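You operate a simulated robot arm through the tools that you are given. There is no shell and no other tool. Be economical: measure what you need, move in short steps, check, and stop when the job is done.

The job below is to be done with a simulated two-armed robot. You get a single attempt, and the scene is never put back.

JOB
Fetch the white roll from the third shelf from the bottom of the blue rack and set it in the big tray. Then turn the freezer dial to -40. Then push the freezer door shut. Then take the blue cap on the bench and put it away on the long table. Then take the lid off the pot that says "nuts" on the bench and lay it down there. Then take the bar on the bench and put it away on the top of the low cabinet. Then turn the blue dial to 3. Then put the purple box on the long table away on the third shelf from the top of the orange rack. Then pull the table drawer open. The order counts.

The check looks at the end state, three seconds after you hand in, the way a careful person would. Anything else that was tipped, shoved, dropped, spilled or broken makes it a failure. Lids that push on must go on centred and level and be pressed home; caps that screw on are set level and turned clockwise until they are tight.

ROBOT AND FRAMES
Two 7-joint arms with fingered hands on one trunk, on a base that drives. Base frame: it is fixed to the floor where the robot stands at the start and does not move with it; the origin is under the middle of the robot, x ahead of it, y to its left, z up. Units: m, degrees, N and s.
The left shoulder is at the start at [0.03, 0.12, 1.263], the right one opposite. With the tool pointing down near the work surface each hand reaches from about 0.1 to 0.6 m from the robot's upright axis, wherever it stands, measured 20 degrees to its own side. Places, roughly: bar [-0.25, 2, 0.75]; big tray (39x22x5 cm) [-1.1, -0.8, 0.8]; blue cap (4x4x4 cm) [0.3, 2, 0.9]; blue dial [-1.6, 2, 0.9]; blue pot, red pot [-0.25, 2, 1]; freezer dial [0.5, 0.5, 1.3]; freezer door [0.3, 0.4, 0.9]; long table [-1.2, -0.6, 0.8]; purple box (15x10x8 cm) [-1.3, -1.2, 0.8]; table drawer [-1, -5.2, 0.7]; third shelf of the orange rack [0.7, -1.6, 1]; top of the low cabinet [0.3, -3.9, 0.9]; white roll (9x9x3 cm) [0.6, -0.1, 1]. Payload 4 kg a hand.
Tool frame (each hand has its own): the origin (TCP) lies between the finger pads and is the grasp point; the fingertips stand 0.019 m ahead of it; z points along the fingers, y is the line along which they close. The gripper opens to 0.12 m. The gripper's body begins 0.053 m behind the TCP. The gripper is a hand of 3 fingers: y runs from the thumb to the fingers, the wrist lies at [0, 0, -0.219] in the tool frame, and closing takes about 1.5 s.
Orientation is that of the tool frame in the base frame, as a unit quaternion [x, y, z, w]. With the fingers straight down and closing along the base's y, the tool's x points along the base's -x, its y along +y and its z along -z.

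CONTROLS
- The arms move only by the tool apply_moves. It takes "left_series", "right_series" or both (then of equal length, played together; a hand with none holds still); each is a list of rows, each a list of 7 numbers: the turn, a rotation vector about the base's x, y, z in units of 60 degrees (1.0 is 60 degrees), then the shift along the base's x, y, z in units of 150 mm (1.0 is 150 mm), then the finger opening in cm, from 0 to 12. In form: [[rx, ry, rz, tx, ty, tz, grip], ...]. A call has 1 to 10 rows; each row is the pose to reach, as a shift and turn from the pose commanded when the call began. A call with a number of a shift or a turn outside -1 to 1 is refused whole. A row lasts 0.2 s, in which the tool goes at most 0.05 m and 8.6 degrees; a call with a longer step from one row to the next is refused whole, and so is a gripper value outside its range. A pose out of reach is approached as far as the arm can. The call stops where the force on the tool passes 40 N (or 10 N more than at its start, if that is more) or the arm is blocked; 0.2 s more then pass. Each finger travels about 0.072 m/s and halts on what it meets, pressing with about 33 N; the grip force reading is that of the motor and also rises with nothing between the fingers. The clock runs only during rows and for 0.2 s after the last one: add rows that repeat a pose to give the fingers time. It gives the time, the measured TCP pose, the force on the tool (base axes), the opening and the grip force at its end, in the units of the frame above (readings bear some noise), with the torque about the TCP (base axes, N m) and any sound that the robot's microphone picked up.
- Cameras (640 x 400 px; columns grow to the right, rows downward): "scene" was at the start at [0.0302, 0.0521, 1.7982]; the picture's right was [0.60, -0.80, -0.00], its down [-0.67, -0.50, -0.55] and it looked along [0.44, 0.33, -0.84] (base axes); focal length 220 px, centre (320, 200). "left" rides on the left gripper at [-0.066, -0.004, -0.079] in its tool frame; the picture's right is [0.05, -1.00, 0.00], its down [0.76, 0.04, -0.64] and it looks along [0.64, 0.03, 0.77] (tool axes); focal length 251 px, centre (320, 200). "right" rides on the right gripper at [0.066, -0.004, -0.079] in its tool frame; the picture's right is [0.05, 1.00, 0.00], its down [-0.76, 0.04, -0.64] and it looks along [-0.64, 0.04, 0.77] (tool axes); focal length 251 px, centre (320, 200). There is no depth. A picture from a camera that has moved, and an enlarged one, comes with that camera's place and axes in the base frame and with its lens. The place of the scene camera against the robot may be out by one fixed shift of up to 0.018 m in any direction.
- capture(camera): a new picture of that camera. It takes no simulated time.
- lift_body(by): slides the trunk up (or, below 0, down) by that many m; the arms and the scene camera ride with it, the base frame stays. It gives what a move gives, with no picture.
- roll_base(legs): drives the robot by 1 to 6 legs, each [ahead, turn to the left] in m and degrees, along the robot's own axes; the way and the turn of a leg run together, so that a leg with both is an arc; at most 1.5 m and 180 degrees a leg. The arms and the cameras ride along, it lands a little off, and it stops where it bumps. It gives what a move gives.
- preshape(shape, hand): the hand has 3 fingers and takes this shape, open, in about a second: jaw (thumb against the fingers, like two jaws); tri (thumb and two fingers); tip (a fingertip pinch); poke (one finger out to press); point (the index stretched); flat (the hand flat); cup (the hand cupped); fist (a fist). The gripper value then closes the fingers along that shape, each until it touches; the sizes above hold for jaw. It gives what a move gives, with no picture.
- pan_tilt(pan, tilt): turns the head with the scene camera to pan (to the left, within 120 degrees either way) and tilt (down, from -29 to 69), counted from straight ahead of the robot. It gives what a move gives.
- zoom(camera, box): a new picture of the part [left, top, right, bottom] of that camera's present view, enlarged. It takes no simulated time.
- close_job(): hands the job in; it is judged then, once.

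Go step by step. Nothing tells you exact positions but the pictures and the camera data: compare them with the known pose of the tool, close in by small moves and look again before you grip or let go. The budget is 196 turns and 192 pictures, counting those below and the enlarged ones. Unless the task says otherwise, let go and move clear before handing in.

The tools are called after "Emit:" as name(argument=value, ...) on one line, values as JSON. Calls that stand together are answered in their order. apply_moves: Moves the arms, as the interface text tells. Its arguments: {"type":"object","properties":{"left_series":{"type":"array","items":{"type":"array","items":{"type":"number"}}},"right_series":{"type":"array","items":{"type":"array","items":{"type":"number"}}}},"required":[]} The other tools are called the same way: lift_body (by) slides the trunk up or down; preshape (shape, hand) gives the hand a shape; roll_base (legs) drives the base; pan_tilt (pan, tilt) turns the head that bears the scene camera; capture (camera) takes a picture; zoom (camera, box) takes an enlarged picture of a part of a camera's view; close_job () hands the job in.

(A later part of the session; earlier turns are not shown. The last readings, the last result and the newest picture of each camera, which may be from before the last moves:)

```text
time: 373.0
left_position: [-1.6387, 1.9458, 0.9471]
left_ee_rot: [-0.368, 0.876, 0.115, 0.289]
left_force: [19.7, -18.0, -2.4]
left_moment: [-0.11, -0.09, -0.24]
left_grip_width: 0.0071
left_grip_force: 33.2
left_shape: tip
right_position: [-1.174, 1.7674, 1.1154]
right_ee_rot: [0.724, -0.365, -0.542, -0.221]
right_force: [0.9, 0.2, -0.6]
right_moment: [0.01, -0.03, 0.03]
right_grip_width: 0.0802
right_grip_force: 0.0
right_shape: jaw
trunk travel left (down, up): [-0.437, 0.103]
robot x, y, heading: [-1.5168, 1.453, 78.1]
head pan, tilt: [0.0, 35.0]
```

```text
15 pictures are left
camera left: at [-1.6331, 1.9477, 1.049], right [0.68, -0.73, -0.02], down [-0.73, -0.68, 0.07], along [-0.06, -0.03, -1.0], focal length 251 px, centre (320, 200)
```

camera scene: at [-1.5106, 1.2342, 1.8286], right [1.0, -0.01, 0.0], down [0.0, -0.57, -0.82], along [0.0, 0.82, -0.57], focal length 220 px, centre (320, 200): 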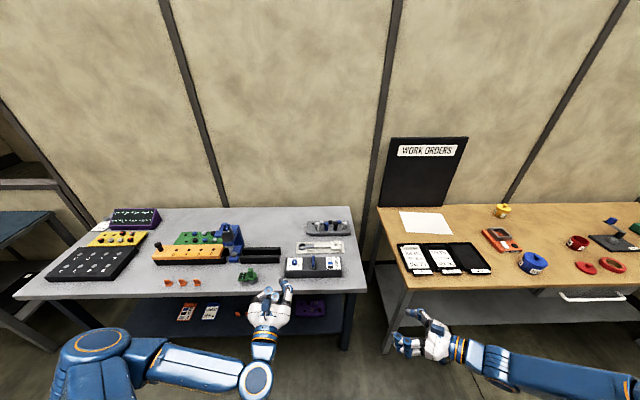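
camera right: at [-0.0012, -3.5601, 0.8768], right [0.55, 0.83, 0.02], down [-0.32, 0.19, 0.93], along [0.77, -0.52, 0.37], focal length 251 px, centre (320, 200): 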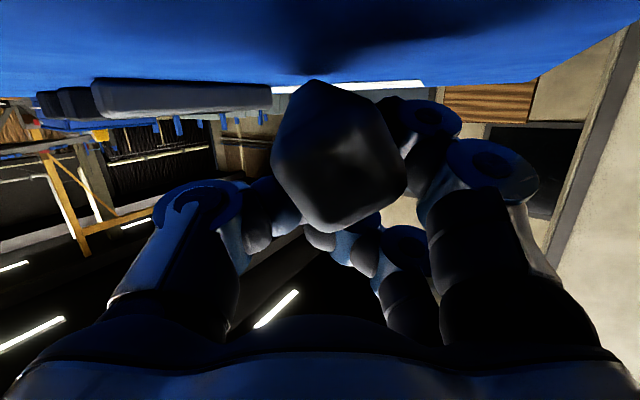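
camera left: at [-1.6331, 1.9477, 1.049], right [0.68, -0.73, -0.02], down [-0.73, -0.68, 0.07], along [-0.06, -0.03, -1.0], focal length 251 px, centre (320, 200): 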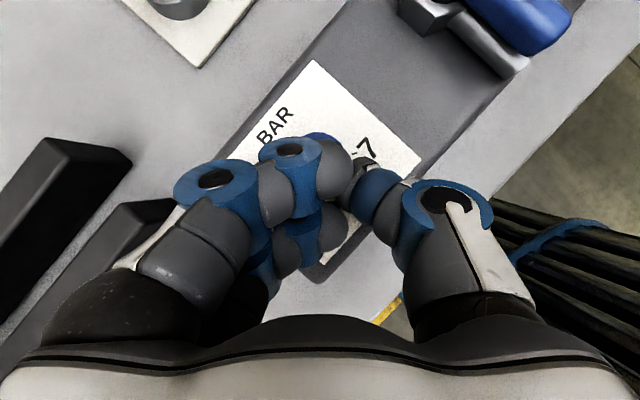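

Rotated. I open and back off to see the pointer.

Emit:
apply_moves(left_series=[[0, 0, 0, 0, 0, 0, 2], [0, 0, 0, 0, 0, 0, 4], [0, 0, 0, 0, 0, 0, 6], [0, 0, 0, -0.03, -0.03, 0.1, 6], [0, 0, 0, -0.06, -0.06, 0.3, 6]])

Emit:
capture(camera="left")

```text
time: 374.2
left_position: [-1.6536, 1.9391, 0.9923]
left_ee_rot: [-0.371, 0.875, 0.118, 0.287]
left_force: [0.4, -0.2, -0.2]
left_moment: [0.03, 0.01, -0.02]
left_grip_width: 0.0596
left_grip_force: 0.1
left_shape: tip
right_position: [-1.177, 1.7686, 1.1151]
right_ee_rot: [0.725, -0.365, -0.542, -0.22]
right_force: [-0.4, -0.5, 0.3]
right_moment: [-0.01, 0.01, -0.01]
right_grip_width: 0.0801
right_grip_force: 0.1
right_shape: jaw
trunk travel left (down, up): [-0.437, 0.103]
robot x, y, heading: [-1.5169, 1.4457, 78.1]
head pan, tilt: [0.0, 35.0]
```

```text
14 pictures are left
camera left: at [-1.6465, 1.9415, 1.0939], right [0.69, -0.73, -0.02], down [-0.73, -0.68, 0.07], along [-0.07, -0.03, -1.0], focal length 251 px, centre (320, 200)
```

left: 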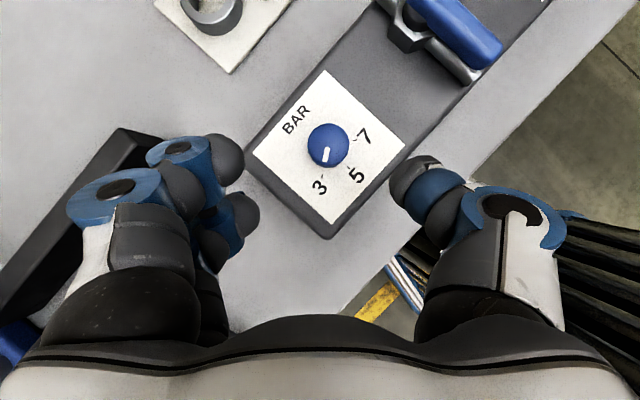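

The blue dial points at 3. I raise the hand and start the trip back to the long table for the purple box.

Emit:
apply_moves(left_series=[[0, 0, 0, 0, 0, 0.3, 6], [0, 0, 0, -0.1, 0, 0.6, 6], [0, 0, 0, -0.2, 0, 0.9, 6], [0, 0, 0, -0.3, 0, 1, 6]])

Emit:
roll_base(legs=[[-0.7, 0]])

Emit:
roll_base(legs=[[0.45, -50]])

Emit:
roll_base(legs=[[0.45, -50]])

```text
time: 375.2
left_position: [-1.6943, 1.942, 1.1375]
left_ee_rot: [-0.372, 0.874, 0.121, 0.288]
left_force: [0.1, 0.3, 0.8]
left_moment: [0.01, 0.01, 0.01]
left_grip_width: 0.0596
left_grip_force: 0.0
left_shape: tip
left hand out of reach, approached as far as the arm can: row 4
right_position: [-1.1767, 1.7697, 1.1158]
right_ee_rot: [0.725, -0.365, -0.541, -0.22]
right_force: [0.0, 0.4, -0.5]
right_moment: [-0.03, -0.01, 0.0]
right_grip_width: 0.0802
right_grip_force: 0.1
right_shape: jaw
trunk travel left (down, up): [-0.437, 0.103]
robot x, y, heading: [-1.519, 1.4475, 78.3]
head pan, tilt: [0.0, 35.0]
```

```text
time: 379.1
left_position: [-1.8337, 1.2562, 1.1353]
left_ee_rot: [-0.371, 0.875, 0.121, 0.287]
left_force: [0.3, -0.2, 0.3]
left_moment: [0.01, 0.02, -0.03]
left_grip_width: 0.0595
left_grip_force: 0.1
left_shape: tip
right_position: [-1.3168, 1.0827, 1.1159]
right_ee_rot: [0.725, -0.365, -0.542, -0.22]
right_force: [-0.2, 0.6, -0.2]
right_moment: [0.01, -0.02, 0.01]
right_grip_width: 0.08
right_grip_force: 0.0
right_shape: jaw
trunk travel left (down, up): [-0.437, 0.103]
robot x, y, heading: [-1.66, 0.7624, 78.3]
head pan, tilt: [0.0, 35.0]
```

```text
time: 381.4
left_position: [-1.282, 1.5671, 1.1344]
left_ee_rot: [-0.049, 0.95, 0.014, 0.309]
left_force: [1.0, 0.2, -0.6]
left_moment: [-0.01, 0.02, 0.02]
left_grip_width: 0.06
left_grip_force: 0.0
left_shape: tip
right_position: [-0.997, 1.1004, 1.1165]
right_ee_rot: [-0.556, 0.592, 0.433, 0.392]
right_force: [-0.2, 0.0, 0.2]
right_moment: [-0.02, 0.02, 0.03]
right_grip_width: 0.08
right_grip_force: 0.0
right_shape: jaw
trunk travel left (down, up): [-0.437, 0.103]
robot x, y, heading: [-1.4826, 1.0953, 36.6]
head pan, tilt: [0.0, 35.0]
stopped in leg 1: the robot was blocked; the commanded pose is now the measured one
```

```text
time: 384.1
left_position: [-0.5748, 1.3472, 1.1358]
left_ee_rot: [0.35, 0.884, -0.115, 0.288]
left_force: [0.6, -0.8, -0.3]
left_moment: [0.0, 0.05, -0.02]
left_grip_width: 0.06
left_grip_force: 0.1
left_shape: tip
right_position: [-0.7415, 0.8262, 1.1146]
right_ee_rot: [-0.259, 0.77, 0.23, 0.536]
right_force: [-0.4, 1.0, 0.3]
right_moment: [0.01, 0.02, -0.01]
right_grip_width: 0.0798
right_grip_force: 0.1
right_shape: jaw
trunk travel left (down, up): [-0.437, 0.103]
robot x, y, heading: [-1.0588, 1.2288, -13.8]
head pan, tilt: [0.0, 35.0]
stopped in leg 1: the robot was blocked; the commanded pose is now the measured one
```

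Emit:
roll_base(legs=[[0.45, -50]])

Emit:
roll_base(legs=[[0.5, 0]])

Emit:
roll_base(legs=[[0.3, -26]])

```text
time: 386.9
left_position: [-0.3035, 0.6714, 1.1358]
left_ee_rot: [0.681, 0.664, -0.222, 0.216]
left_force: [0.6, -0.6, -0.2]
left_moment: [0.01, 0.01, -0.02]
left_grip_width: 0.06
left_grip_force: 0.1
left_shape: tip
right_position: [-0.8018, 0.4496, 1.1141]
right_ee_rot: [0.079, 0.807, -0.008, 0.585]
right_force: [1.5, -0.9, 0.2]
right_moment: [0.01, -0.03, 0.05]
right_grip_width: 0.0799
right_grip_force: 0.0
right_shape: jaw
trunk travel left (down, up): [-0.437, 0.103]
robot x, y, heading: [-0.6792, 0.9719, -64.2]
head pan, tilt: [0.0, 35.0]
stopped in leg 1: the robot was blocked; the commanded pose is now the measured one
```

```text
time: 389.8
left_position: [-0.0843, 0.2145, 1.1351]
left_ee_rot: [0.683, 0.662, -0.223, 0.216]
left_force: [0.9, 0.6, -0.3]
left_moment: [0.01, -0.02, -0.03]
left_grip_width: 0.0598
left_grip_force: 0.1
left_shape: tip
right_position: [-0.5855, -0.0046, 1.1156]
right_ee_rot: [0.081, 0.808, -0.012, 0.584]
right_force: [0.2, 0.6, 0.5]
right_moment: [-0.03, 0.01, 0.0]
right_grip_width: 0.0802
right_grip_force: 0.0
right_shape: jaw
trunk travel left (down, up): [-0.437, 0.103]
robot x, y, heading: [-0.4585, 0.5133, -64.6]
head pan, tilt: [0.0, 35.0]
```

```text
time: 391.9
left_position: [-0.1873, -0.2159, 1.1373]
left_ee_rot: [0.812, 0.494, -0.265, 0.162]
left_force: [0.4, 0.2, -0.2]
left_moment: [0.01, -0.02, 0.0]
left_grip_width: 0.0601
left_grip_force: 0.0
left_shape: tip
right_position: [-0.7338, -0.1955, 1.1157]
right_ee_rot: [0.259, 0.769, -0.141, 0.567]
right_force: [-0.2, 1.1, -1.0]
right_moment: [-0.01, 0.01, 0.0]
right_grip_width: 0.0801
right_grip_force: 0.0
right_shape: jaw
trunk travel left (down, up): [-0.437, 0.103]
robot x, y, heading: [-0.3715, 0.2194, -90.4]
head pan, tilt: [0.0, 35.0]
```

Emit:
roll_base(legs=[[1.5, 0], [0.08, 0]])

Emit:
roll_base(legs=[[0, -34]])

Emit:
roll_base(legs=[[0, -34]])

Emit:
roll_base(legs=[[0, -20]])

```text
time: 400.0
left_position: [-0.1669, -1.7954, 1.1366]
left_ee_rot: [0.807, 0.503, -0.263, 0.163]
left_force: [-1.0, -1.0, 0.0]
left_moment: [0.0, 0.03, -0.02]
left_grip_width: 0.0598
left_grip_force: 0.0
left_shape: tip
right_position: [-0.714, -1.7904, 1.1149]
right_ee_rot: [0.251, 0.772, -0.134, 0.568]
right_force: [0.7, -0.1, 0.6]
right_moment: [0.02, -0.01, 0.03]
right_grip_width: 0.0803
right_grip_force: 0.1
right_shape: jaw
trunk travel left (down, up): [-0.437, 0.103]
robot x, y, heading: [-0.3679, -1.368, -89.2]
head pan, tilt: [0.0, 35.0]
```

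```text
time: 402.3
left_position: [-0.4395, -1.8303, 1.1364]
left_ee_rot: [0.919, 0.242, -0.3, 0.08]
left_force: [-0.4, -0.4, 0.1]
left_moment: [-0.03, -0.01, -0.05]
left_grip_width: 0.0601
left_grip_force: 0.0
left_shape: tip
right_position: [-0.888, -1.5159, 1.1155]
right_ee_rot: [0.466, 0.664, -0.296, 0.504]
right_force: [0.1, -0.3, -0.6]
right_moment: [0.0, 0.0, 0.01]
right_grip_width: 0.0802
right_grip_force: 0.0
right_shape: jaw
trunk travel left (down, up): [-0.437, 0.103]
robot x, y, heading: [-0.3337, -1.3846, -123.7]
head pan, tilt: [0.0, 35.0]
stopped in leg 1: the robot was blocked; the commanded pose is now the measured one
```

```text
time: 404.3
left_position: [-0.662, -1.7059, 1.1367]
left_ee_rot: [0.951, -0.023, -0.309, -0.008]
left_force: [-0.2, 0.0, 0.4]
left_moment: [0.03, -0.02, 0.03]
left_grip_width: 0.0597
left_grip_force: 0.1
left_shape: tip
right_position: [-0.8742, -1.2018, 1.1172]
right_ee_rot: [0.631, 0.509, -0.425, 0.403]
right_force: [-0.3, 0.0, 0.1]
right_moment: [-0.02, -0.01, 0.02]
right_grip_width: 0.0802
right_grip_force: 0.0
right_shape: jaw
trunk travel left (down, up): [-0.437, 0.103]
robot x, y, heading: [-0.3203, -1.419, -156.8]
head pan, tilt: [0.0, 35.0]
stopped in leg 1: the robot was blocked; the commanded pose is now the measured one
```

```text
time: 405.8
left_position: [-0.74, -1.5724, 1.137]
left_ee_rot: [0.932, -0.187, -0.304, -0.061]
left_force: [-0.2, 0.3, 0.8]
left_moment: [0.0, 0.05, 0.0]
left_grip_width: 0.0596
left_grip_force: 0.1
left_shape: tip
right_position: [-0.7678, -1.0253, 1.117]
right_ee_rot: [0.71, 0.392, -0.488, 0.323]
right_force: [-0.4, -0.6, -0.4]
right_moment: [-0.01, -0.01, 0.0]
right_grip_width: 0.0799
right_grip_force: 0.0
right_shape: jaw
trunk travel left (down, up): [-0.437, 0.103]
robot x, y, heading: [-0.3188, -1.4398, -176.9]
head pan, tilt: [0.0, 35.0]
```

Emit:
roll_base(legs=[[0.3, 0]])

Emit:
apply_moves(right_series=[[0.033, -0.051, -0.106, -0.05, -0.1, 0, 12], [0.066, -0.102, -0.212, -0.1, -0.2, 0, 12], [0.099, -0.153, -0.318, -0.2, -0.3, 0, 12], [0.132, -0.205, -0.424, -0.3, -0.4, 0, 12], [0.165, -0.256, -0.531, -0.4, -0.5, -0.05, 12], [0.199, -0.307, -0.637, -0.5, -0.6, -0.1, 12], [0.232, -0.358, -0.743, -0.6, -0.7, -0.2, 12], [0.265, -0.41, -0.849, -0.65, -0.8, -0.25, 12], [0.2985, -0.4614, -0.956, -0.65, -0.9, -0.3, 12], [0.2985, -0.4614, -0.956, -0.65, -0.9, -0.3, 12]])

Emit:
capture(camera="right")

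```text
time: 407.8
left_position: [-1.0387, -1.59, 1.1349]
left_ee_rot: [0.933, -0.187, -0.302, -0.061]
left_force: [-1.3, -0.1, 0.2]
left_moment: [0.01, -0.03, -0.02]
left_grip_width: 0.0599
left_grip_force: 0.0
left_shape: tip
right_position: [-1.0648, -1.0427, 1.1157]
right_ee_rot: [0.711, 0.391, -0.487, 0.322]
right_force: [-0.2, -0.5, -0.5]
right_moment: [-0.03, -0.01, 0.05]
right_grip_width: 0.0801
right_grip_force: 0.1
right_shape: jaw
trunk travel left (down, up): [-0.437, 0.103]
robot x, y, heading: [-0.6158, -1.4598, -177.6]
head pan, tilt: [0.0, 35.0]
```

```text
time: 410.0
left_position: [-1.0349, -1.5866, 1.1369]
left_ee_rot: [0.932, -0.188, -0.304, -0.061]
left_force: [0.0, -1.3, 0.4]
left_moment: [0.0, 0.0, -0.01]
left_grip_width: 0.06
left_grip_force: 0.0
left_shape: tip
right_position: [-1.1599, -1.1759, 1.0719]
right_ee_rot: [0.94, -0.01, -0.34, 0.023]
right_force: [0.6, 0.4, 0.3]
right_moment: [0.02, 0.01, 0.03]
right_grip_width: 0.12
right_grip_force: 0.0
right_shape: jaw
trunk travel left (down, up): [-0.437, 0.103]
robot x, y, heading: [-0.6137, -1.4603, -177.8]
head pan, tilt: [0.0, 35.0]
```

```text
13 pictures are left
camera right: at [-1.0591, -1.1711, 1.089], right [0.04, -1.0, 0.02], down [-0.17, 0.01, 0.98], along [-0.98, -0.04, -0.17], focal length 251 px, centre (320, 200)
```

right: 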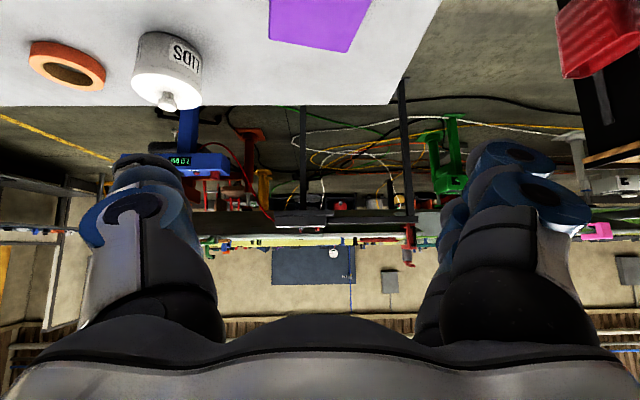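

Emit:
apply_moves(right_series=[[-0.01, -0.085, -0.075, -0.12, -0.02, -0.1, 12], [-0.02, -0.17, -0.15, -0.25, -0.05, -0.25, 12], [-0.029, -0.25, -0.225, -0.38, -0.07, -0.45, 12], [-0.029, -0.25, -0.225, -0.49, -0.09, -0.68, 12], [-0.029, -0.25, -0.225, -0.49, -0.09, -0.8, 12], [-0.029, -0.25, -0.225, -0.49, -0.09, -0.8, 12]])

Emit:
capture(camera="right")

```text
time: 411.4
left_position: [-1.0364, -1.5887, 1.1361]
left_ee_rot: [0.932, -0.187, -0.304, -0.061]
left_force: [0.3, 0.6, 0.8]
left_moment: [-0.03, 0.0, 0.03]
left_grip_width: 0.0602
left_grip_force: 0.1
left_shape: tip
right_position: [-1.2325, -1.1927, 0.9511]
right_ee_rot: [0.968, -0.129, -0.216, -0.004]
right_force: [-0.1, 0.6, -0.1]
right_moment: [0.01, -0.01, 0.01]
right_grip_width: 0.12
right_grip_force: 0.0
right_shape: jaw
trunk travel left (down, up): [-0.437, 0.103]
robot x, y, heading: [-0.6154, -1.4559, -178.0]
head pan, tilt: [0.0, 35.0]
```

```text
12 pictures are left
camera right: at [-1.142, -1.2087, 0.9931], right [-0.2, -0.98, 0.03], down [-0.41, 0.11, 0.91], along [-0.89, 0.17, -0.42], focal length 251 px, centre (320, 200)
```

right: 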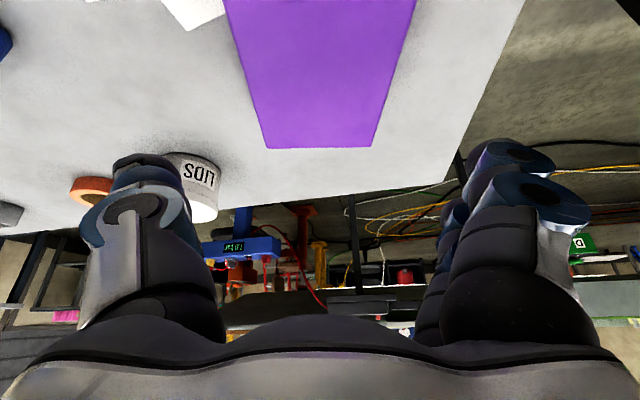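

The box is centred and aligned between the fingers. I descend and close.

Emit:
apply_moves(right_series=[[0, 0, 0, 0, 0, -0.25, 12], [0, 0, 0, 0, 0, -0.5, 12], [0, 0, 0, 0, 0, -0.75, 12], [0, 0, 0, 0, 0, -0.9, 12], [0, 0, 0, 0, 0, -0.9, 10], [0, 0, 0, 0, 0, -0.9, 9], [0, 0, 0, 0, 0, -0.9, 8], [0, 0, 0, 0, 0, -0.9, 7], [0, 0, 0, 0, 0, -0.9, 7]])

Emit:
apply_moves(right_series=[[0, 0, 0, 0, 0, 0.15, 5], [0, 0, 0, 0, 0, 0.4, 5], [0, 0, 0, 0, 0, 0.65, 5]])

Emit:
capture(camera="right")

```text
time: 412.4
left_position: [-1.0343, -1.5887, 1.1368]
left_ee_rot: [0.932, -0.187, -0.305, -0.06]
left_force: [0.2, 0.3, -0.6]
left_moment: [0.0, -0.03, 0.01]
left_grip_width: 0.0601
left_grip_force: 0.0
left_shape: tip
right_position: [-1.2395, -1.189, 0.8334]
right_ee_rot: [0.966, -0.128, -0.226, -0.004]
right_force: [11.2, -0.8, 25.4]
right_moment: [-0.4, -0.24, 0.08]
right_grip_width: 0.1197
right_grip_force: 0.2
right_shape: jaw
trunk travel left (down, up): [-0.437, 0.103]
robot x, y, heading: [-0.6134, -1.4607, -177.9]
head pan, tilt: [0.0, 35.0]
stopped in row 4 (right hand): the force on the tool passed its limit at 53 N (the readings are from after the stop); the commanded pose is now the measured one
```

```text
time: 413.2
left_position: [-1.0365, -1.5867, 1.1364]
left_ee_rot: [0.932, -0.187, -0.304, -0.061]
left_force: [0.6, 0.3, -0.2]
left_moment: [0.0, 0.01, 0.03]
left_grip_width: 0.06
left_grip_force: 0.1
left_shape: tip
right_position: [-1.2397, -1.1919, 0.9253]
right_ee_rot: [0.967, -0.128, -0.222, -0.004]
right_force: [0.4, 0.9, -4.2]
right_moment: [0.0, -0.09, 0.02]
right_grip_width: 0.0969
right_grip_force: 33.1
right_shape: jaw
trunk travel left (down, up): [-0.437, 0.103]
robot x, y, heading: [-0.6134, -1.4565, -177.7]
head pan, tilt: [0.0, 35.0]
```

```text
11 pictures are left
camera right: at [-1.1482, -1.2086, 0.9671], right [-0.2, -0.98, 0.03], down [-0.4, 0.11, 0.91], along [-0.89, 0.17, -0.41], focal length 251 px, centre (320, 200)
```

right: 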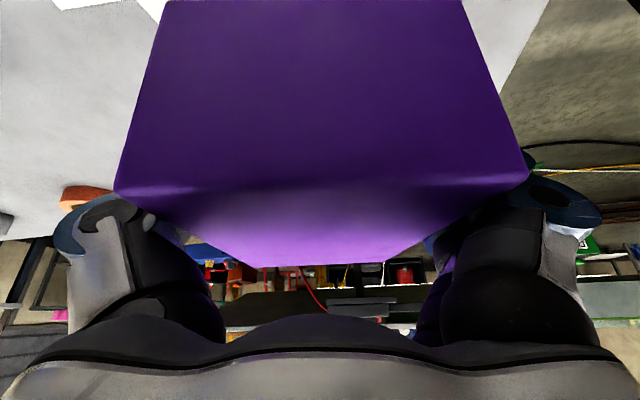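

The purple box is held firmly. I raise it, back away from the table and turn around toward the orange rack.

Emit:
apply_moves(right_series=[[0, 0, 0, 0, 0, 0.3, 5], [0, 0, 0, 0.1, 0, 0.6, 5], [0, 0, 0, 0.3, 0, 0.9, 5], [0, 0, 0, 0.5, 0, 1, 5]])

Emit:
roll_base(legs=[[-0.3, 0]])

Emit:
roll_base(legs=[[0, -34]])

Emit:
roll_base(legs=[[0, -34]])

Emit:
roll_base(legs=[[0, -34]])

Emit:
roll_base(legs=[[0, -34]])

```text
refused: row 3 steps farther than a row can; nothing moved
```

```text
time: 415.3
left_position: [-0.7349, -1.5762, 1.137]
left_ee_rot: [0.932, -0.187, -0.304, -0.061]
left_force: [0.2, 0.4, -0.8]
left_moment: [0.02, 0.01, 0.01]
left_grip_width: 0.0597
left_grip_force: 0.0
left_shape: tip
right_position: [-0.9376, -1.18, 0.9267]
right_ee_rot: [0.967, -0.127, -0.223, -0.003]
right_force: [1.3, 0.3, -3.8]
right_moment: [-0.01, -0.06, 0.0]
right_grip_width: 0.0968
right_grip_force: 32.9
right_shape: jaw
trunk travel left (down, up): [-0.437, 0.103]
robot x, y, heading: [-0.3124, -1.4504, -177.6]
head pan, tilt: [0.0, 35.0]
```

```text
time: 417.1
left_position: [-0.7439, -1.3645, 1.1344]
left_ee_rot: [0.86, -0.407, -0.276, -0.135]
left_force: [0.8, -0.5, -1.3]
left_moment: [0.12, 0.09, 0.02]
left_grip_width: 0.0601
left_grip_force: 0.1
left_shape: tip
right_position: [-0.7347, -0.9201, 0.9246]
right_ee_rot: [0.906, -0.361, -0.215, -0.058]
right_force: [0.4, 0.5, -4.5]
right_moment: [-0.08, -0.03, 0.01]
right_grip_width: 0.0946
right_grip_force: 32.6
right_shape: jaw
trunk travel left (down, up): [-0.437, 0.103]
robot x, y, heading: [-0.331, -1.4837, 153.8]
head pan, tilt: [0.0, 35.0]
stopped in leg 1: the robot was blocked; the commanded pose is now the measured one
```

```text
time: 418.8
left_position: [-0.6521, -1.1952, 1.1347]
left_ee_rot: [0.744, -0.593, -0.239, -0.193]
left_force: [1.5, -0.1, -1.2]
left_moment: [0.05, 0.06, 0.02]
left_grip_width: 0.0602
left_grip_force: 0.0
left_shape: tip
right_position: [-0.4491, -0.7989, 0.923]
right_ee_rot: [0.8, -0.557, -0.196, -0.104]
right_force: [1.1, -0.1, -5.1]
right_moment: [-0.12, -0.02, -0.01]
right_grip_width: 0.095
right_grip_force: 33.0
right_shape: jaw
trunk travel left (down, up): [-0.437, 0.103]
robot x, y, heading: [-0.3584, -1.5127, 126.4]
head pan, tilt: [0.0, 35.0]
stopped in leg 1: the robot was blocked; the commanded pose is now the measured one
```

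```text
time: 420.6
left_position: [-0.4765, -1.0883, 1.1346]
left_ee_rot: [-0.559, 0.767, 0.173, 0.264]
left_force: [-0.6, 0.4, 0.5]
left_moment: [-0.01, -0.01, -0.02]
left_grip_width: 0.06
left_grip_force: 0.0
left_shape: tip
right_position: [-0.0852, -0.8459, 0.9246]
right_ee_rot: [-0.629, 0.746, 0.161, 0.149]
right_force: [0.2, 0.0, -4.1]
right_moment: [-0.09, 0.04, 0.01]
right_grip_width: 0.0946
right_grip_force: 32.6
right_shape: jaw
trunk travel left (down, up): [-0.437, 0.103]
robot x, y, heading: [-0.3993, -1.5099, 94.6]
head pan, tilt: [0.0, 35.0]
stopped in leg 1: the robot was blocked; the commanded pose is now the measured one
```

```text
time: 422.4
left_position: [-0.2887, -1.1008, 1.1361]
left_ee_rot: [-0.336, 0.883, 0.082, 0.318]
left_force: [0.7, -0.5, -0.4]
left_moment: [0.0, 0.02, -0.03]
left_grip_width: 0.06
left_grip_force: 0.0
left_shape: tip
right_position: [0.1917, -1.0895, 0.9216]
right_ee_rot: [-0.419, 0.881, 0.119, 0.182]
right_force: [0.2, -0.7, -4.1]
right_moment: [-0.05, 0.08, -0.04]
right_grip_width: 0.0944
right_grip_force: 33.4
right_shape: jaw
trunk travel left (down, up): [-0.437, 0.103]
robot x, y, heading: [-0.4444, -1.497, 64.9]
head pan, tilt: [0.0, 35.0]
stopped in leg 1: the robot was blocked; the commanded pose is now the measured one
```

Emit:
apply_moves(right_series=[[0, 0, 0, 0, 0, 0.3, 5], [0, 0, 0, 0, 0, 0.6, 5], [0, 0, 0, 0, 0, 0.9, 5], [0, 0, 0, 0, 0, 1, 5]])

Emit:
roll_base(legs=[[0, -33]])

Emit:
roll_base(legs=[[0, -32]])

Emit:
pan_tilt(pan=0, tilt=40)

Emit:
capture(camera="scene")

```text
time: 423.4
left_position: [-0.2892, -1.0988, 1.1363]
left_ee_rot: [-0.336, 0.882, 0.082, 0.319]
left_force: [-0.9, -0.6, 0.1]
left_moment: [-0.02, 0.02, 0.0]
left_grip_width: 0.0598
left_grip_force: 0.0
left_shape: tip
right_position: [0.1881, -1.0917, 1.0724]
right_ee_rot: [-0.42, 0.881, 0.119, 0.183]
right_force: [-0.5, -0.5, -3.9]
right_moment: [-0.11, 0.06, 0.0]
right_grip_width: 0.0944
right_grip_force: 32.8
right_shape: jaw
trunk travel left (down, up): [-0.437, 0.103]
robot x, y, heading: [-0.4414, -1.4915, 65.0]
head pan, tilt: [0.0, 35.0]
```

```text
time: 425.4
left_position: [-0.1191, -1.2176, 1.1364]
left_ee_rot: [-0.075, 0.937, -0.031, 0.339]
left_force: [-0.2, 0.4, 1.3]
left_moment: [-0.01, 0.01, 0.03]
left_grip_width: 0.0601
left_grip_force: 0.1
left_shape: tip
right_position: [0.306, -1.4793, 1.0713]
right_ee_rot: [-0.165, 0.962, 0.064, 0.206]
right_force: [-1.3, 0.8, -3.8]
right_moment: [-0.03, 0.12, -0.02]
right_grip_width: 0.0944
right_grip_force: 33.2
right_shape: jaw
trunk travel left (down, up): [-0.437, 0.103]
robot x, y, heading: [-0.4686, -1.4568, 32.0]
head pan, tilt: [0.0, 35.0]
stopped in leg 1: the robot was blocked; the commanded pose is now the measured one
```

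```text
time: 427.1
left_position: [-0.0455, -1.3773, 1.1369]
left_ee_rot: [0.151, 0.924, -0.129, 0.327]
left_force: [0.5, 0.2, -0.2]
left_moment: [0.01, 0.01, -0.03]
left_grip_width: 0.0601
left_grip_force: 0.1
left_shape: tip
right_position: [0.2196, -1.8203, 1.0695]
right_ee_rot: [0.064, 0.975, 0.018, 0.214]
right_force: [0.4, -0.5, -4.1]
right_moment: [0.02, 0.11, -0.02]
right_grip_width: 0.0946
right_grip_force: 32.7
right_shape: jaw
trunk travel left (down, up): [-0.437, 0.103]
robot x, y, heading: [-0.4658, -1.4188, 3.4]
head pan, tilt: [0.0, 35.0]
stopped in leg 1: the robot was blocked; the commanded pose is now the measured one
```

```text
time: 427.8
left_position: [-0.0459, -1.3759, 1.1367]
left_ee_rot: [0.151, 0.924, -0.129, 0.326]
left_force: [-0.2, 1.0, -0.3]
left_moment: [-0.01, 0.07, -0.01]
left_grip_width: 0.0599
left_grip_force: 0.1
left_shape: tip
right_position: [0.2208, -1.8208, 1.0709]
right_ee_rot: [0.064, 0.975, 0.017, 0.214]
right_force: [0.3, 0.1, -4.1]
right_moment: [-0.02, 0.13, -0.01]
right_grip_width: 0.0943
right_grip_force: 33.1
right_shape: jaw
trunk travel left (down, up): [-0.437, 0.103]
robot x, y, heading: [-0.472, -1.4176, 3.5]
head pan, tilt: [0.0, 40.0]
```

```text
10 pictures are left
camera scene: at [-0.4066, -1.4049, 1.7831], right [0.06, -1.0, 0.0], down [-0.64, -0.04, -0.77], along [0.76, 0.05, -0.64], focal length 220 px, centre (320, 200)
```

scene: 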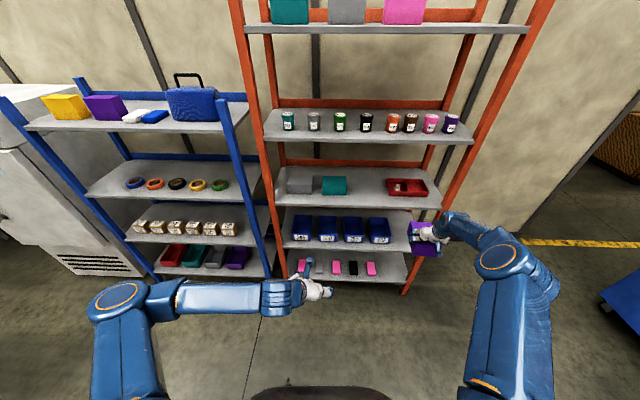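

The gap on the third shelf is centred at y≈−1.62, shelf surface z≈0.99. I line the box up in front of it, then drive in.

Emit:
apply_moves(right_series=[[0, 0, 0, -0.15, 0.2, 0.06, 5], [0, 0, 0, -0.3, 0.45, 0.12, 5], [0, 0, 0, -0.45, 0.7, 0.18, 5], [0, 0, 0, -0.6, 0.95, 0.18, 5], [0, 0, 0, -0.6, 0.95, 0.18, 5]])

Emit:
apply_moves(right_series=[[0, 0, 0, 0, 0.15, 0, 5], [0, 0, 0, 0, 0.28, 0, 5], [0, 0, 0, 0, 0.28, 0, 5]])

Emit:
roll_base(legs=[[0.33, 0]])

Emit:
capture(camera="scene")

```text
time: 429.0
left_position: [-0.0447, -1.3768, 1.1382]
left_ee_rot: [0.152, 0.924, -0.129, 0.326]
left_force: [0.9, -0.9, -0.8]
left_moment: [0.01, 0.04, 0.01]
left_grip_width: 0.0602
left_grip_force: 0.0
left_shape: tip
right_position: [0.13, -1.6803, 1.098]
right_ee_rot: [0.065, 0.974, 0.017, 0.215]
right_force: [-0.1, -0.8, -4.5]
right_moment: [0.01, 0.13, 0.02]
right_grip_width: 0.0941
right_grip_force: 33.1
right_shape: jaw
trunk travel left (down, up): [-0.437, 0.103]
robot x, y, heading: [-0.4711, -1.4175, 3.4]
head pan, tilt: [0.0, 40.0]
```

```text
time: 429.8
left_position: [-0.046, -1.3772, 1.1369]
left_ee_rot: [0.152, 0.924, -0.129, 0.327]
left_force: [-0.4, -0.3, 0.8]
left_moment: [0.0, -0.03, -0.01]
left_grip_width: 0.0601
left_grip_force: 0.1
left_shape: tip
right_position: [0.1305, -1.6357, 1.0976]
right_ee_rot: [0.064, 0.975, 0.017, 0.214]
right_force: [0.7, 0.5, -4.0]
right_moment: [-0.04, 0.1, 0.0]
right_grip_width: 0.0944
right_grip_force: 32.7
right_shape: jaw
trunk travel left (down, up): [-0.437, 0.103]
robot x, y, heading: [-0.4675, -1.4161, 3.6]
head pan, tilt: [0.0, 40.0]
```

```text
time: 432.0
left_position: [0.2866, -1.358, 1.1378]
left_ee_rot: [0.152, 0.924, -0.13, 0.327]
left_force: [-1.1, -1.0, 0.8]
left_moment: [0.0, -0.01, 0.02]
left_grip_width: 0.0598
left_grip_force: 0.0
left_shape: tip
right_position: [0.4614, -1.617, 1.0975]
right_ee_rot: [0.064, 0.974, 0.018, 0.214]
right_force: [1.0, 0.2, -4.6]
right_moment: [-0.02, 0.11, 0.03]
right_grip_width: 0.0941
right_grip_force: 32.9
right_shape: jaw
trunk travel left (down, up): [-0.437, 0.103]
robot x, y, heading: [-0.1383, -1.398, 3.1]
head pan, tilt: [0.0, 40.0]
```

```text
9 pictures are left
camera scene: at [-0.0747, -1.3841, 1.783], right [0.06, -1.0, 0.0], down [-0.64, -0.04, -0.77], along [0.76, 0.04, -0.64], focal length 220 px, centre (320, 200)
```

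scene: 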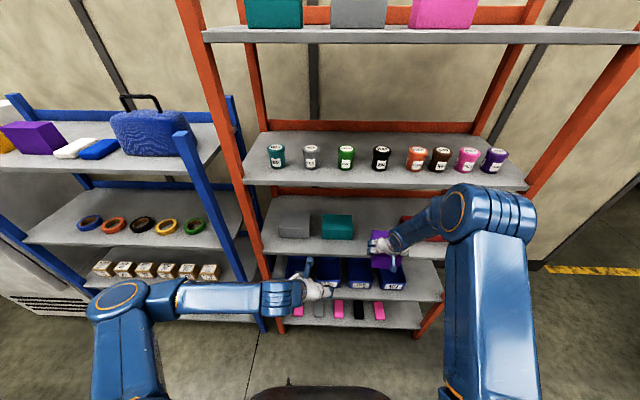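

Emit:
apply_moves(right_series=[[0, 0, 0, 0, 0, -0.08, 5], [0, 0, 0, 0, 0, -0.15, 5], [0, 0, 0, 0, 0, -0.15, 5]])

Emit:
roll_base(legs=[[0.14, 0]])

Emit:
capture(camera="right")

```text
time: 432.8
left_position: [0.2862, -1.3576, 1.1386]
left_ee_rot: [0.152, 0.924, -0.13, 0.327]
left_force: [-0.7, -0.3, -0.2]
left_moment: [-0.02, 0.0, 0.0]
left_grip_width: 0.0599
left_grip_force: 0.1
left_shape: tip
right_position: [0.4604, -1.6165, 1.0748]
right_ee_rot: [0.065, 0.974, 0.017, 0.215]
right_force: [-0.3, 0.1, -4.1]
right_moment: [-0.01, 0.1, 0.0]
right_grip_width: 0.0942
right_grip_force: 32.8
right_shape: jaw
trunk travel left (down, up): [-0.437, 0.103]
robot x, y, heading: [-0.1341, -1.3998, 3.5]
head pan, tilt: [0.0, 40.0]
```

```text
time: 434.1
left_position: [0.4251, -1.3491, 1.138]
left_ee_rot: [0.151, 0.924, -0.129, 0.327]
left_force: [-0.3, 0.2, 0.3]
left_moment: [0.01, 0.0, -0.03]
left_grip_width: 0.0601
left_grip_force: 0.0
left_shape: tip
right_position: [0.6017, -1.6068, 1.0753]
right_ee_rot: [0.064, 0.974, 0.017, 0.215]
right_force: [-0.1, 0.6, -3.8]
right_moment: [-0.01, 0.11, 0.06]
right_grip_width: 0.0944
right_grip_force: 33.0
right_shape: jaw
trunk travel left (down, up): [-0.437, 0.103]
robot x, y, heading: [0.0065, -1.3898, 3.4]
head pan, tilt: [0.0, 40.0]
```

```text
8 pictures are left
camera right: at [0.5073, -1.6021, 1.1178], right [0.07, 1.0, 0.04], down [0.42, -0.06, 0.9], along [0.9, -0.04, -0.43], focal length 251 px, centre (320, 200)
```

right: 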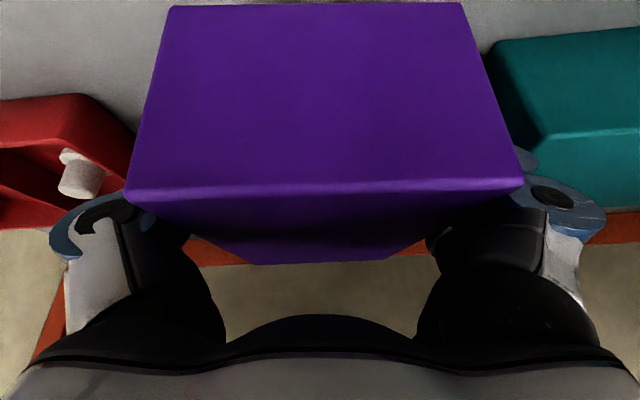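

Emit:
apply_moves(right_series=[[0, 0, 0, 0, -0.08, 0, 5], [0, 0, 0, 0, -0.08, -0.06, 5], [0, 0, 0, 0, -0.08, -0.11, 5], [0, 0, 0, 0, -0.08, -0.15, 5], [0, 0, 0, 0, -0.08, -0.19, 5], [0, 0, 0, 0, -0.08, -0.23, 5], [0, 0, 0, 0, -0.08, -0.27, 5]])

Emit:
capture(camera="right")

```text
time: 435.7
left_position: [0.4234, -1.3482, 1.1384]
left_ee_rot: [0.151, 0.924, -0.13, 0.328]
left_force: [-0.2, 0.0, -0.3]
left_moment: [-0.03, 0.01, -0.02]
left_grip_width: 0.0601
left_grip_force: 0.0
left_shape: tip
right_position: [0.6016, -1.6197, 1.0341]
right_ee_rot: [0.063, 0.974, 0.017, 0.215]
right_force: [-3.1, 0.5, 2.7]
right_moment: [0.25, -0.52, 0.16]
right_grip_width: 0.0939
right_grip_force: 33.2
right_shape: jaw
trunk travel left (down, up): [-0.437, 0.103]
robot x, y, heading: [0.0039, -1.3895, 3.8]
head pan, tilt: [0.0, 40.0]
```

```text
7 pictures are left
camera right: at [0.507, -1.6138, 1.0784], right [0.07, 1.0, 0.04], down [0.42, -0.06, 0.91], along [0.9, -0.04, -0.42], focal length 251 px, centre (320, 200)
```

right: 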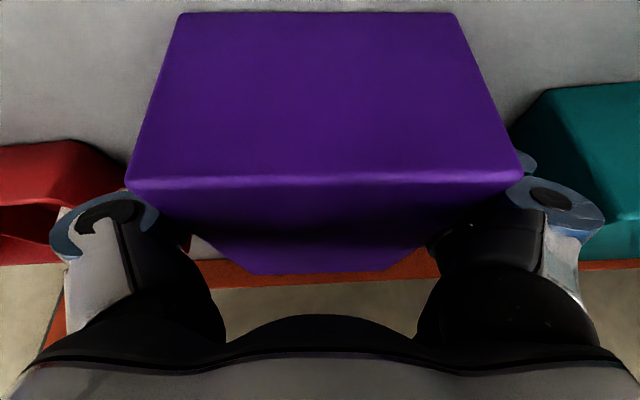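

Emit:
apply_moves(right_series=[[0, 0, 0, 0, 0, 0, 10.5], [0, 0, 0, 0, 0, 0, 12], [0, 0, 0, 0, 0, 0, 12], [0, 0, 0, -0.1, 0, 0.02, 12], [0, 0, 0, -0.3, 0, 0.06, 12], [0, 0, 0, -0.5, 0, 0.1, 12], [0, 0, 0, -0.7, 0, 0.1, 12]])

Emit:
roll_base(legs=[[-0.35, 0]])

Emit:
capture(camera="scene")

```text
time: 437.3
left_position: [0.4246, -1.3487, 1.1369]
left_ee_rot: [0.151, 0.924, -0.129, 0.327]
left_force: [0.6, 0.9, 0.1]
left_moment: [0.01, 0.04, 0.02]
left_grip_width: 0.0602
left_grip_force: 0.0
left_shape: tip
right_position: [0.4968, -1.6222, 1.0502]
right_ee_rot: [0.063, 0.974, 0.017, 0.215]
right_force: [-1.5, -0.3, -1.3]
right_moment: [0.0, 0.01, 0.01]
right_grip_width: 0.1199
right_grip_force: 0.0
right_shape: jaw
trunk travel left (down, up): [-0.437, 0.103]
robot x, y, heading: [0.0031, -1.3892, 3.4]
head pan, tilt: [0.0, 40.0]
```

```text
time: 439.6
left_position: [0.0757, -1.371, 1.1376]
left_ee_rot: [0.153, 0.924, -0.13, 0.326]
left_force: [-0.4, 0.9, 0.2]
left_moment: [0.01, 0.0, -0.01]
left_grip_width: 0.0598
left_grip_force: 0.0
left_shape: tip
right_position: [0.1462, -1.6434, 1.0511]
right_ee_rot: [0.065, 0.974, 0.017, 0.215]
right_force: [0.0, 0.1, -0.2]
right_moment: [-0.02, 0.02, 0.0]
right_grip_width: 0.12
right_grip_force: 0.0
right_shape: jaw
trunk travel left (down, up): [-0.437, 0.103]
robot x, y, heading: [-0.3415, -1.4083, 3.2]
head pan, tilt: [0.0, 40.0]
```

```text
6 pictures are left
camera scene: at [-0.2868, -1.3973, 1.7831], right [0.06, -1.0, 0.0], down [-0.64, -0.04, -0.77], along [0.76, 0.04, -0.64], focal length 220 px, centre (320, 200)
```

scene: 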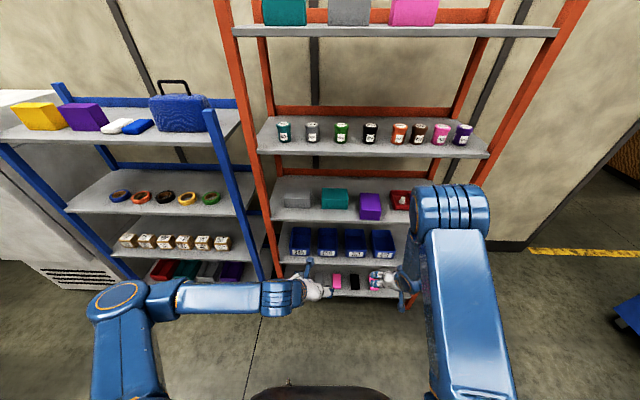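

The purple box sits on the third shelf. Now for the drawer far south: I turn and head down the aisle.

Emit:
roll_base(legs=[[0, -31]])

Emit:
roll_base(legs=[[0, -31]])

Emit:
roll_base(legs=[[0, -27]])

Emit:
roll_base(legs=[[1.2, 0], [1.0, 0]])

```text
time: 441.5
left_position: [0.0446, -1.5681, 1.1387]
left_ee_rot: [0.399, 0.841, -0.239, 0.276]
left_force: [0.9, -0.2, 0.4]
left_moment: [0.02, 0.0, 0.03]
left_grip_width: 0.0598
left_grip_force: 0.1
left_shape: tip
right_position: [-0.045, -1.8628, 1.049]
right_ee_rot: [0.322, 0.922, -0.041, 0.21]
right_force: [-0.5, 0.6, 0.4]
right_moment: [0.02, -0.05, -0.02]
right_grip_width: 0.1199
right_grip_force: 0.1
right_shape: jaw
trunk travel left (down, up): [-0.437, 0.103]
robot x, y, heading: [-0.3298, -1.3753, -27.8]
head pan, tilt: [0.0, 40.0]
```

```text
time: 443.6
left_position: [-0.08, -1.7161, 1.1398]
left_ee_rot: [0.606, 0.699, -0.324, 0.196]
left_force: [-0.1, 0.9, 0.5]
left_moment: [0.01, 0.01, 0.02]
left_grip_width: 0.06
left_grip_force: 0.0
left_shape: tip
right_position: [-0.3272, -1.9432, 1.05]
right_ee_rot: [0.549, 0.808, -0.094, 0.194]
right_force: [1.9, -0.5, 0.1]
right_moment: [0.0, 0.02, 0.01]
right_grip_width: 0.1199
right_grip_force: 0.1
right_shape: jaw
trunk travel left (down, up): [-0.437, 0.103]
robot x, y, heading: [-0.2931, -1.3568, -58.9]
head pan, tilt: [0.0, 40.0]
stopped in leg 1: the robot was blocked; the commanded pose is now the measured one
```

```text
time: 445.4
left_position: [-0.2419, -1.7737, 1.1409]
left_ee_rot: [0.751, 0.533, -0.377, 0.104]
left_force: [0.1, 0.4, -0.1]
left_moment: [-0.02, 0.01, 0.03]
left_grip_width: 0.0599
left_grip_force: 0.0
left_shape: tip
right_position: [-0.5836, -1.8729, 1.0498]
right_ee_rot: [0.72, 0.66, -0.136, 0.168]
right_force: [0.7, 0.8, -0.4]
right_moment: [0.03, -0.02, -0.02]
right_grip_width: 0.1202
right_grip_force: 0.1
right_shape: jaw
trunk travel left (down, up): [-0.437, 0.103]
robot x, y, heading: [-0.2551, -1.3555, -86.1]
head pan, tilt: [0.0, 40.0]
stopped in leg 1: the robot was blocked; the commanded pose is now the measured one
```

```text
time: 454.9
left_position: [-0.1176, -3.6988, 1.1382]
left_ee_rot: [0.748, 0.538, -0.375, 0.103]
left_force: [0.4, -0.7, 0.1]
left_moment: [0.03, -0.01, -0.03]
left_grip_width: 0.0598
left_grip_force: 0.0
left_shape: tip
right_position: [-0.4607, -3.7991, 1.0466]
right_ee_rot: [0.718, 0.663, -0.134, 0.166]
right_force: [-0.5, -0.8, 0.1]
right_moment: [0.04, 0.02, 0.01]
right_grip_width: 0.1201
right_grip_force: 0.1
right_shape: jaw
trunk travel left (down, up): [-0.437, 0.103]
robot x, y, heading: [-0.1423, -3.2765, -85.6]
head pan, tilt: [0.0, 40.0]
stopped in leg 2: the robot was blocked; the commanded pose is now the measured one
```

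Emit:
roll_base(legs=[[-0.15, 0]])

Emit:
roll_base(legs=[[0, -27]])

Emit:
roll_base(legs=[[0, -27]])

Emit:
roll_base(legs=[[0, -24]])

Emit:
pan_tilt(pan=50, tilt=30)

Emit:
capture(camera="scene")

```text
time: 456.2
left_position: [-0.1301, -3.5395, 1.1418]
left_ee_rot: [0.748, 0.535, -0.377, 0.106]
left_force: [-0.5, -0.3, -0.4]
left_moment: [0.0, -0.02, -0.01]
left_grip_width: 0.0601
left_grip_force: 0.0
left_shape: tip
right_position: [-0.4728, -3.6403, 1.0516]
right_ee_rot: [0.717, 0.662, -0.137, 0.169]
right_force: [0.0, 0.4, -0.3]
right_moment: [-0.02, 0.01, 0.0]
right_grip_width: 0.1199
right_grip_force: 0.0
right_shape: jaw
trunk travel left (down, up): [-0.437, 0.103]
robot x, y, heading: [-0.1507, -3.1225, -85.6]
head pan, tilt: [0.0, 40.0]
```

```text
time: 457.9
left_position: [-0.2803, -3.5145, 1.1437]
left_ee_rot: [0.843, 0.356, -0.402, 0.008]
left_force: [-0.3, 0.3, -0.3]
left_moment: [0.01, -0.02, -0.02]
left_grip_width: 0.0599
left_grip_force: 0.1
left_shape: tip
right_position: [-0.6543, -3.4594, 1.0507]
right_ee_rot: [0.841, 0.495, -0.17, 0.137]
right_force: [-0.8, 0.4, -1.0]
right_moment: [0.04, -0.03, 0.0]
right_grip_width: 0.12
right_grip_force: 0.0
right_shape: jaw
trunk travel left (down, up): [-0.437, 0.103]
robot x, y, heading: [-0.122, -3.1326, -110.4]
head pan, tilt: [0.0, 40.0]
stopped in leg 1: the robot was blocked; the commanded pose is now the measured one
```

```text
time: 459.4
left_position: [-0.3878, -3.4429, 1.1445]
left_ee_rot: [0.891, 0.189, -0.405, -0.08]
left_force: [-0.3, 0.7, 0.3]
left_moment: [-0.01, 0.03, 0.0]
left_grip_width: 0.0598
left_grip_force: 0.0
left_shape: tip
right_position: [-0.7343, -3.2436, 1.0515]
right_ee_rot: [0.918, 0.331, -0.193, 0.1]
right_force: [0.3, -0.3, -0.1]
right_moment: [-0.02, -0.01, 0.02]
right_grip_width: 0.1198
right_grip_force: 0.0
right_shape: jaw
trunk travel left (down, up): [-0.437, 0.103]
robot x, y, heading: [-0.0992, -3.1451, -130.7]
head pan, tilt: [0.0, 40.0]
stopped in leg 1: the robot was blocked; the commanded pose is now the measured one
```

```text
time: 460.8
left_position: [-0.4471, -3.3589, 1.1468]
left_ee_rot: [0.906, 0.051, -0.393, -0.151]
left_force: [0.1, -0.1, -0.3]
left_moment: [-0.01, 0.0, -0.04]
left_grip_width: 0.0598
left_grip_force: 0.0
left_shape: tip
right_position: [-0.7293, -3.0599, 1.053]
right_ee_rot: [0.957, 0.189, -0.208, 0.073]
right_force: [0.1, 0.6, 0.5]
right_moment: [0.03, -0.02, 0.01]
right_grip_width: 0.1199
right_grip_force: 0.0
right_shape: jaw
trunk travel left (down, up): [-0.437, 0.103]
robot x, y, heading: [-0.0859, -3.1591, -147.2]
head pan, tilt: [0.0, 40.0]
stopped in leg 1: the robot was blocked; the commanded pose is now the measured one
```

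```text
time: 462.0
left_position: [-0.4477, -3.3608, 1.147]
left_ee_rot: [0.906, 0.051, -0.393, -0.151]
left_force: [0.3, -0.5, 0.3]
left_moment: [-0.03, 0.01, 0.02]
left_grip_width: 0.0603
left_grip_force: 0.1
left_shape: tip
right_position: [-0.7297, -3.057, 1.0516]
right_ee_rot: [0.957, 0.189, -0.206, 0.073]
right_force: [0.5, 0.5, -0.3]
right_moment: [0.0, -0.02, 0.01]
right_grip_width: 0.1199
right_grip_force: 0.0
right_shape: jaw
trunk travel left (down, up): [-0.437, 0.103]
robot x, y, heading: [-0.0848, -3.1649, -147.3]
head pan, tilt: [50.0, 30.0]
```

```text
5 pictures are left
camera scene: at [-0.0865, -3.2313, 1.7985], right [-0.99, 0.12, 0.0], down [0.06, 0.5, -0.87], along [-0.11, -0.86, -0.5], focal length 220 px, centre (320, 200)
```

scene: 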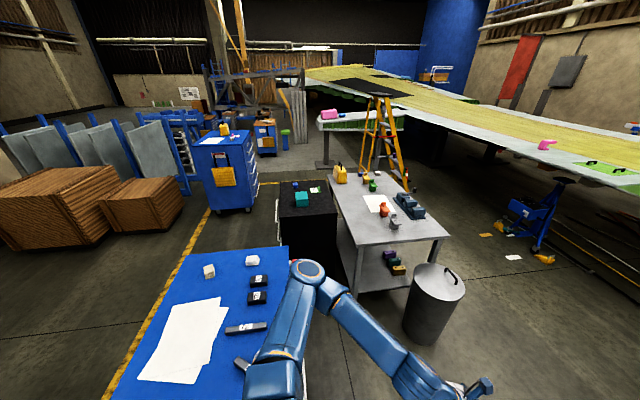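

No drawer on the north or east sides, so it must face west. I drive around the bin to the west side of that table.

Emit:
roll_base(legs=[[0, -20]])

Emit:
roll_base(legs=[[1.4, 0], [0.4, 0]])

Emit:
roll_base(legs=[[0, 26]])

Emit:
roll_base(legs=[[0, 26]])

Emit:
roll_base(legs=[[0, 26]])

```text
time: 463.5
left_position: [-0.489, -3.2435, 1.1465]
left_ee_rot: [0.897, -0.109, -0.362, -0.229]
left_force: [1.1, 0.7, 0.0]
left_moment: [0.01, 0.05, -0.01]
left_grip_width: 0.0603
left_grip_force: 0.0
left_shape: tip
right_position: [-0.6598, -2.8485, 1.0521]
right_ee_rot: [0.976, 0.02, -0.215, 0.036]
right_force: [0.6, 0.1, -0.7]
right_moment: [-0.03, 0.0, -0.01]
right_grip_width: 0.1199
right_grip_force: 0.1
right_shape: jaw
trunk travel left (down, up): [-0.437, 0.103]
robot x, y, heading: [-0.08, -3.1864, -167.2]
head pan, tilt: [50.0, 30.0]
stopped in leg 1: the robot was blocked; the commanded pose is now the measured one
```

```text
time: 472.5
left_position: [-2.2234, -3.63, 1.1479]
left_ee_rot: [0.896, -0.109, -0.364, -0.229]
left_force: [0.5, 0.7, -0.2]
left_moment: [-0.05, -0.01, 0.02]
left_grip_width: 0.0599
left_grip_force: 0.1
left_shape: tip
right_position: [-2.3925, -3.2343, 1.0526]
right_ee_rot: [0.975, 0.02, -0.216, 0.037]
right_force: [-0.3, -0.3, 0.2]
right_moment: [-0.03, 0.01, 0.01]
right_grip_width: 0.1201
right_grip_force: 0.0
right_shape: jaw
trunk travel left (down, up): [-0.437, 0.103]
robot x, y, heading: [-1.8179, -3.5738, -167.3]
head pan, tilt: [50.0, 30.0]
```

```text
time: 474.1
left_position: [-2.1706, -3.7767, 1.1492]
left_ee_rot: [0.901, 0.068, -0.402, -0.152]
left_force: [0.0, -0.2, 0.2]
left_moment: [0.0, 0.01, 0.01]
left_grip_width: 0.0601
left_grip_force: 0.2
left_shape: tip
right_position: [-2.4773, -3.4578, 1.0515]
right_ee_rot: [0.957, 0.199, -0.203, 0.062]
right_force: [0.8, 0.3, 0.0]
right_moment: [-0.04, 0.01, -0.01]
right_grip_width: 0.1202
right_grip_force: 0.1
right_shape: jaw
trunk travel left (down, up): [-0.437, 0.103]
robot x, y, heading: [-1.831, -3.552, -145.5]
head pan, tilt: [50.0, 30.0]
stopped in leg 1: the force on the tool passed its limit at 54 N (the readings are from after the stop); the commanded pose is now the measured one
```

```text
time: 475.0
left_position: [-2.1586, -3.7955, 1.1468]
left_ee_rot: [0.898, 0.095, -0.406, -0.14]
left_force: [-0.5, 0.1, -0.3]
left_moment: [-0.02, 0.0, 0.0]
left_grip_width: 0.0601
left_grip_force: 0.1
left_shape: tip
right_position: [-2.4843, -3.4732, 1.0502]
right_ee_rot: [0.955, 0.215, -0.199, 0.049]
right_force: [0.1, 2.1, 0.6]
right_moment: [-0.06, -0.03, 0.02]
right_grip_width: 0.1197
right_grip_force: 0.2
right_shape: jaw
trunk travel left (down, up): [-0.437, 0.103]
robot x, y, heading: [-1.8336, -3.5445, -142.6]
head pan, tilt: [50.0, 30.0]
stopped in leg 1: the force on the tool passed its limit at 62 N (the readings are from after the stop); the commanded pose is now the measured one
```

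```text
time: 475.8
left_position: [-2.1519, -3.8047, 1.1475]
left_ee_rot: [0.897, 0.109, -0.407, -0.134]
left_force: [-0.3, 0.0, -0.8]
left_moment: [0.01, -0.02, 0.01]
left_grip_width: 0.0601
left_grip_force: 0.1
left_shape: tip
right_position: [-2.4902, -3.474, 1.0479]
right_ee_rot: [0.955, 0.219, -0.195, 0.036]
right_force: [0.7, 4.0, 2.2]
right_moment: [-0.16, 0.0, 0.04]
right_grip_width: 0.1197
right_grip_force: 0.0
right_shape: jaw
trunk travel left (down, up): [-0.437, 0.103]
robot x, y, heading: [-1.8315, -3.542, -141.3]
head pan, tilt: [50.0, 30.0]
stopped in leg 1: the force on the tool passed its limit at 50 N (the readings are from after the stop); the commanded pose is now the measured one
```

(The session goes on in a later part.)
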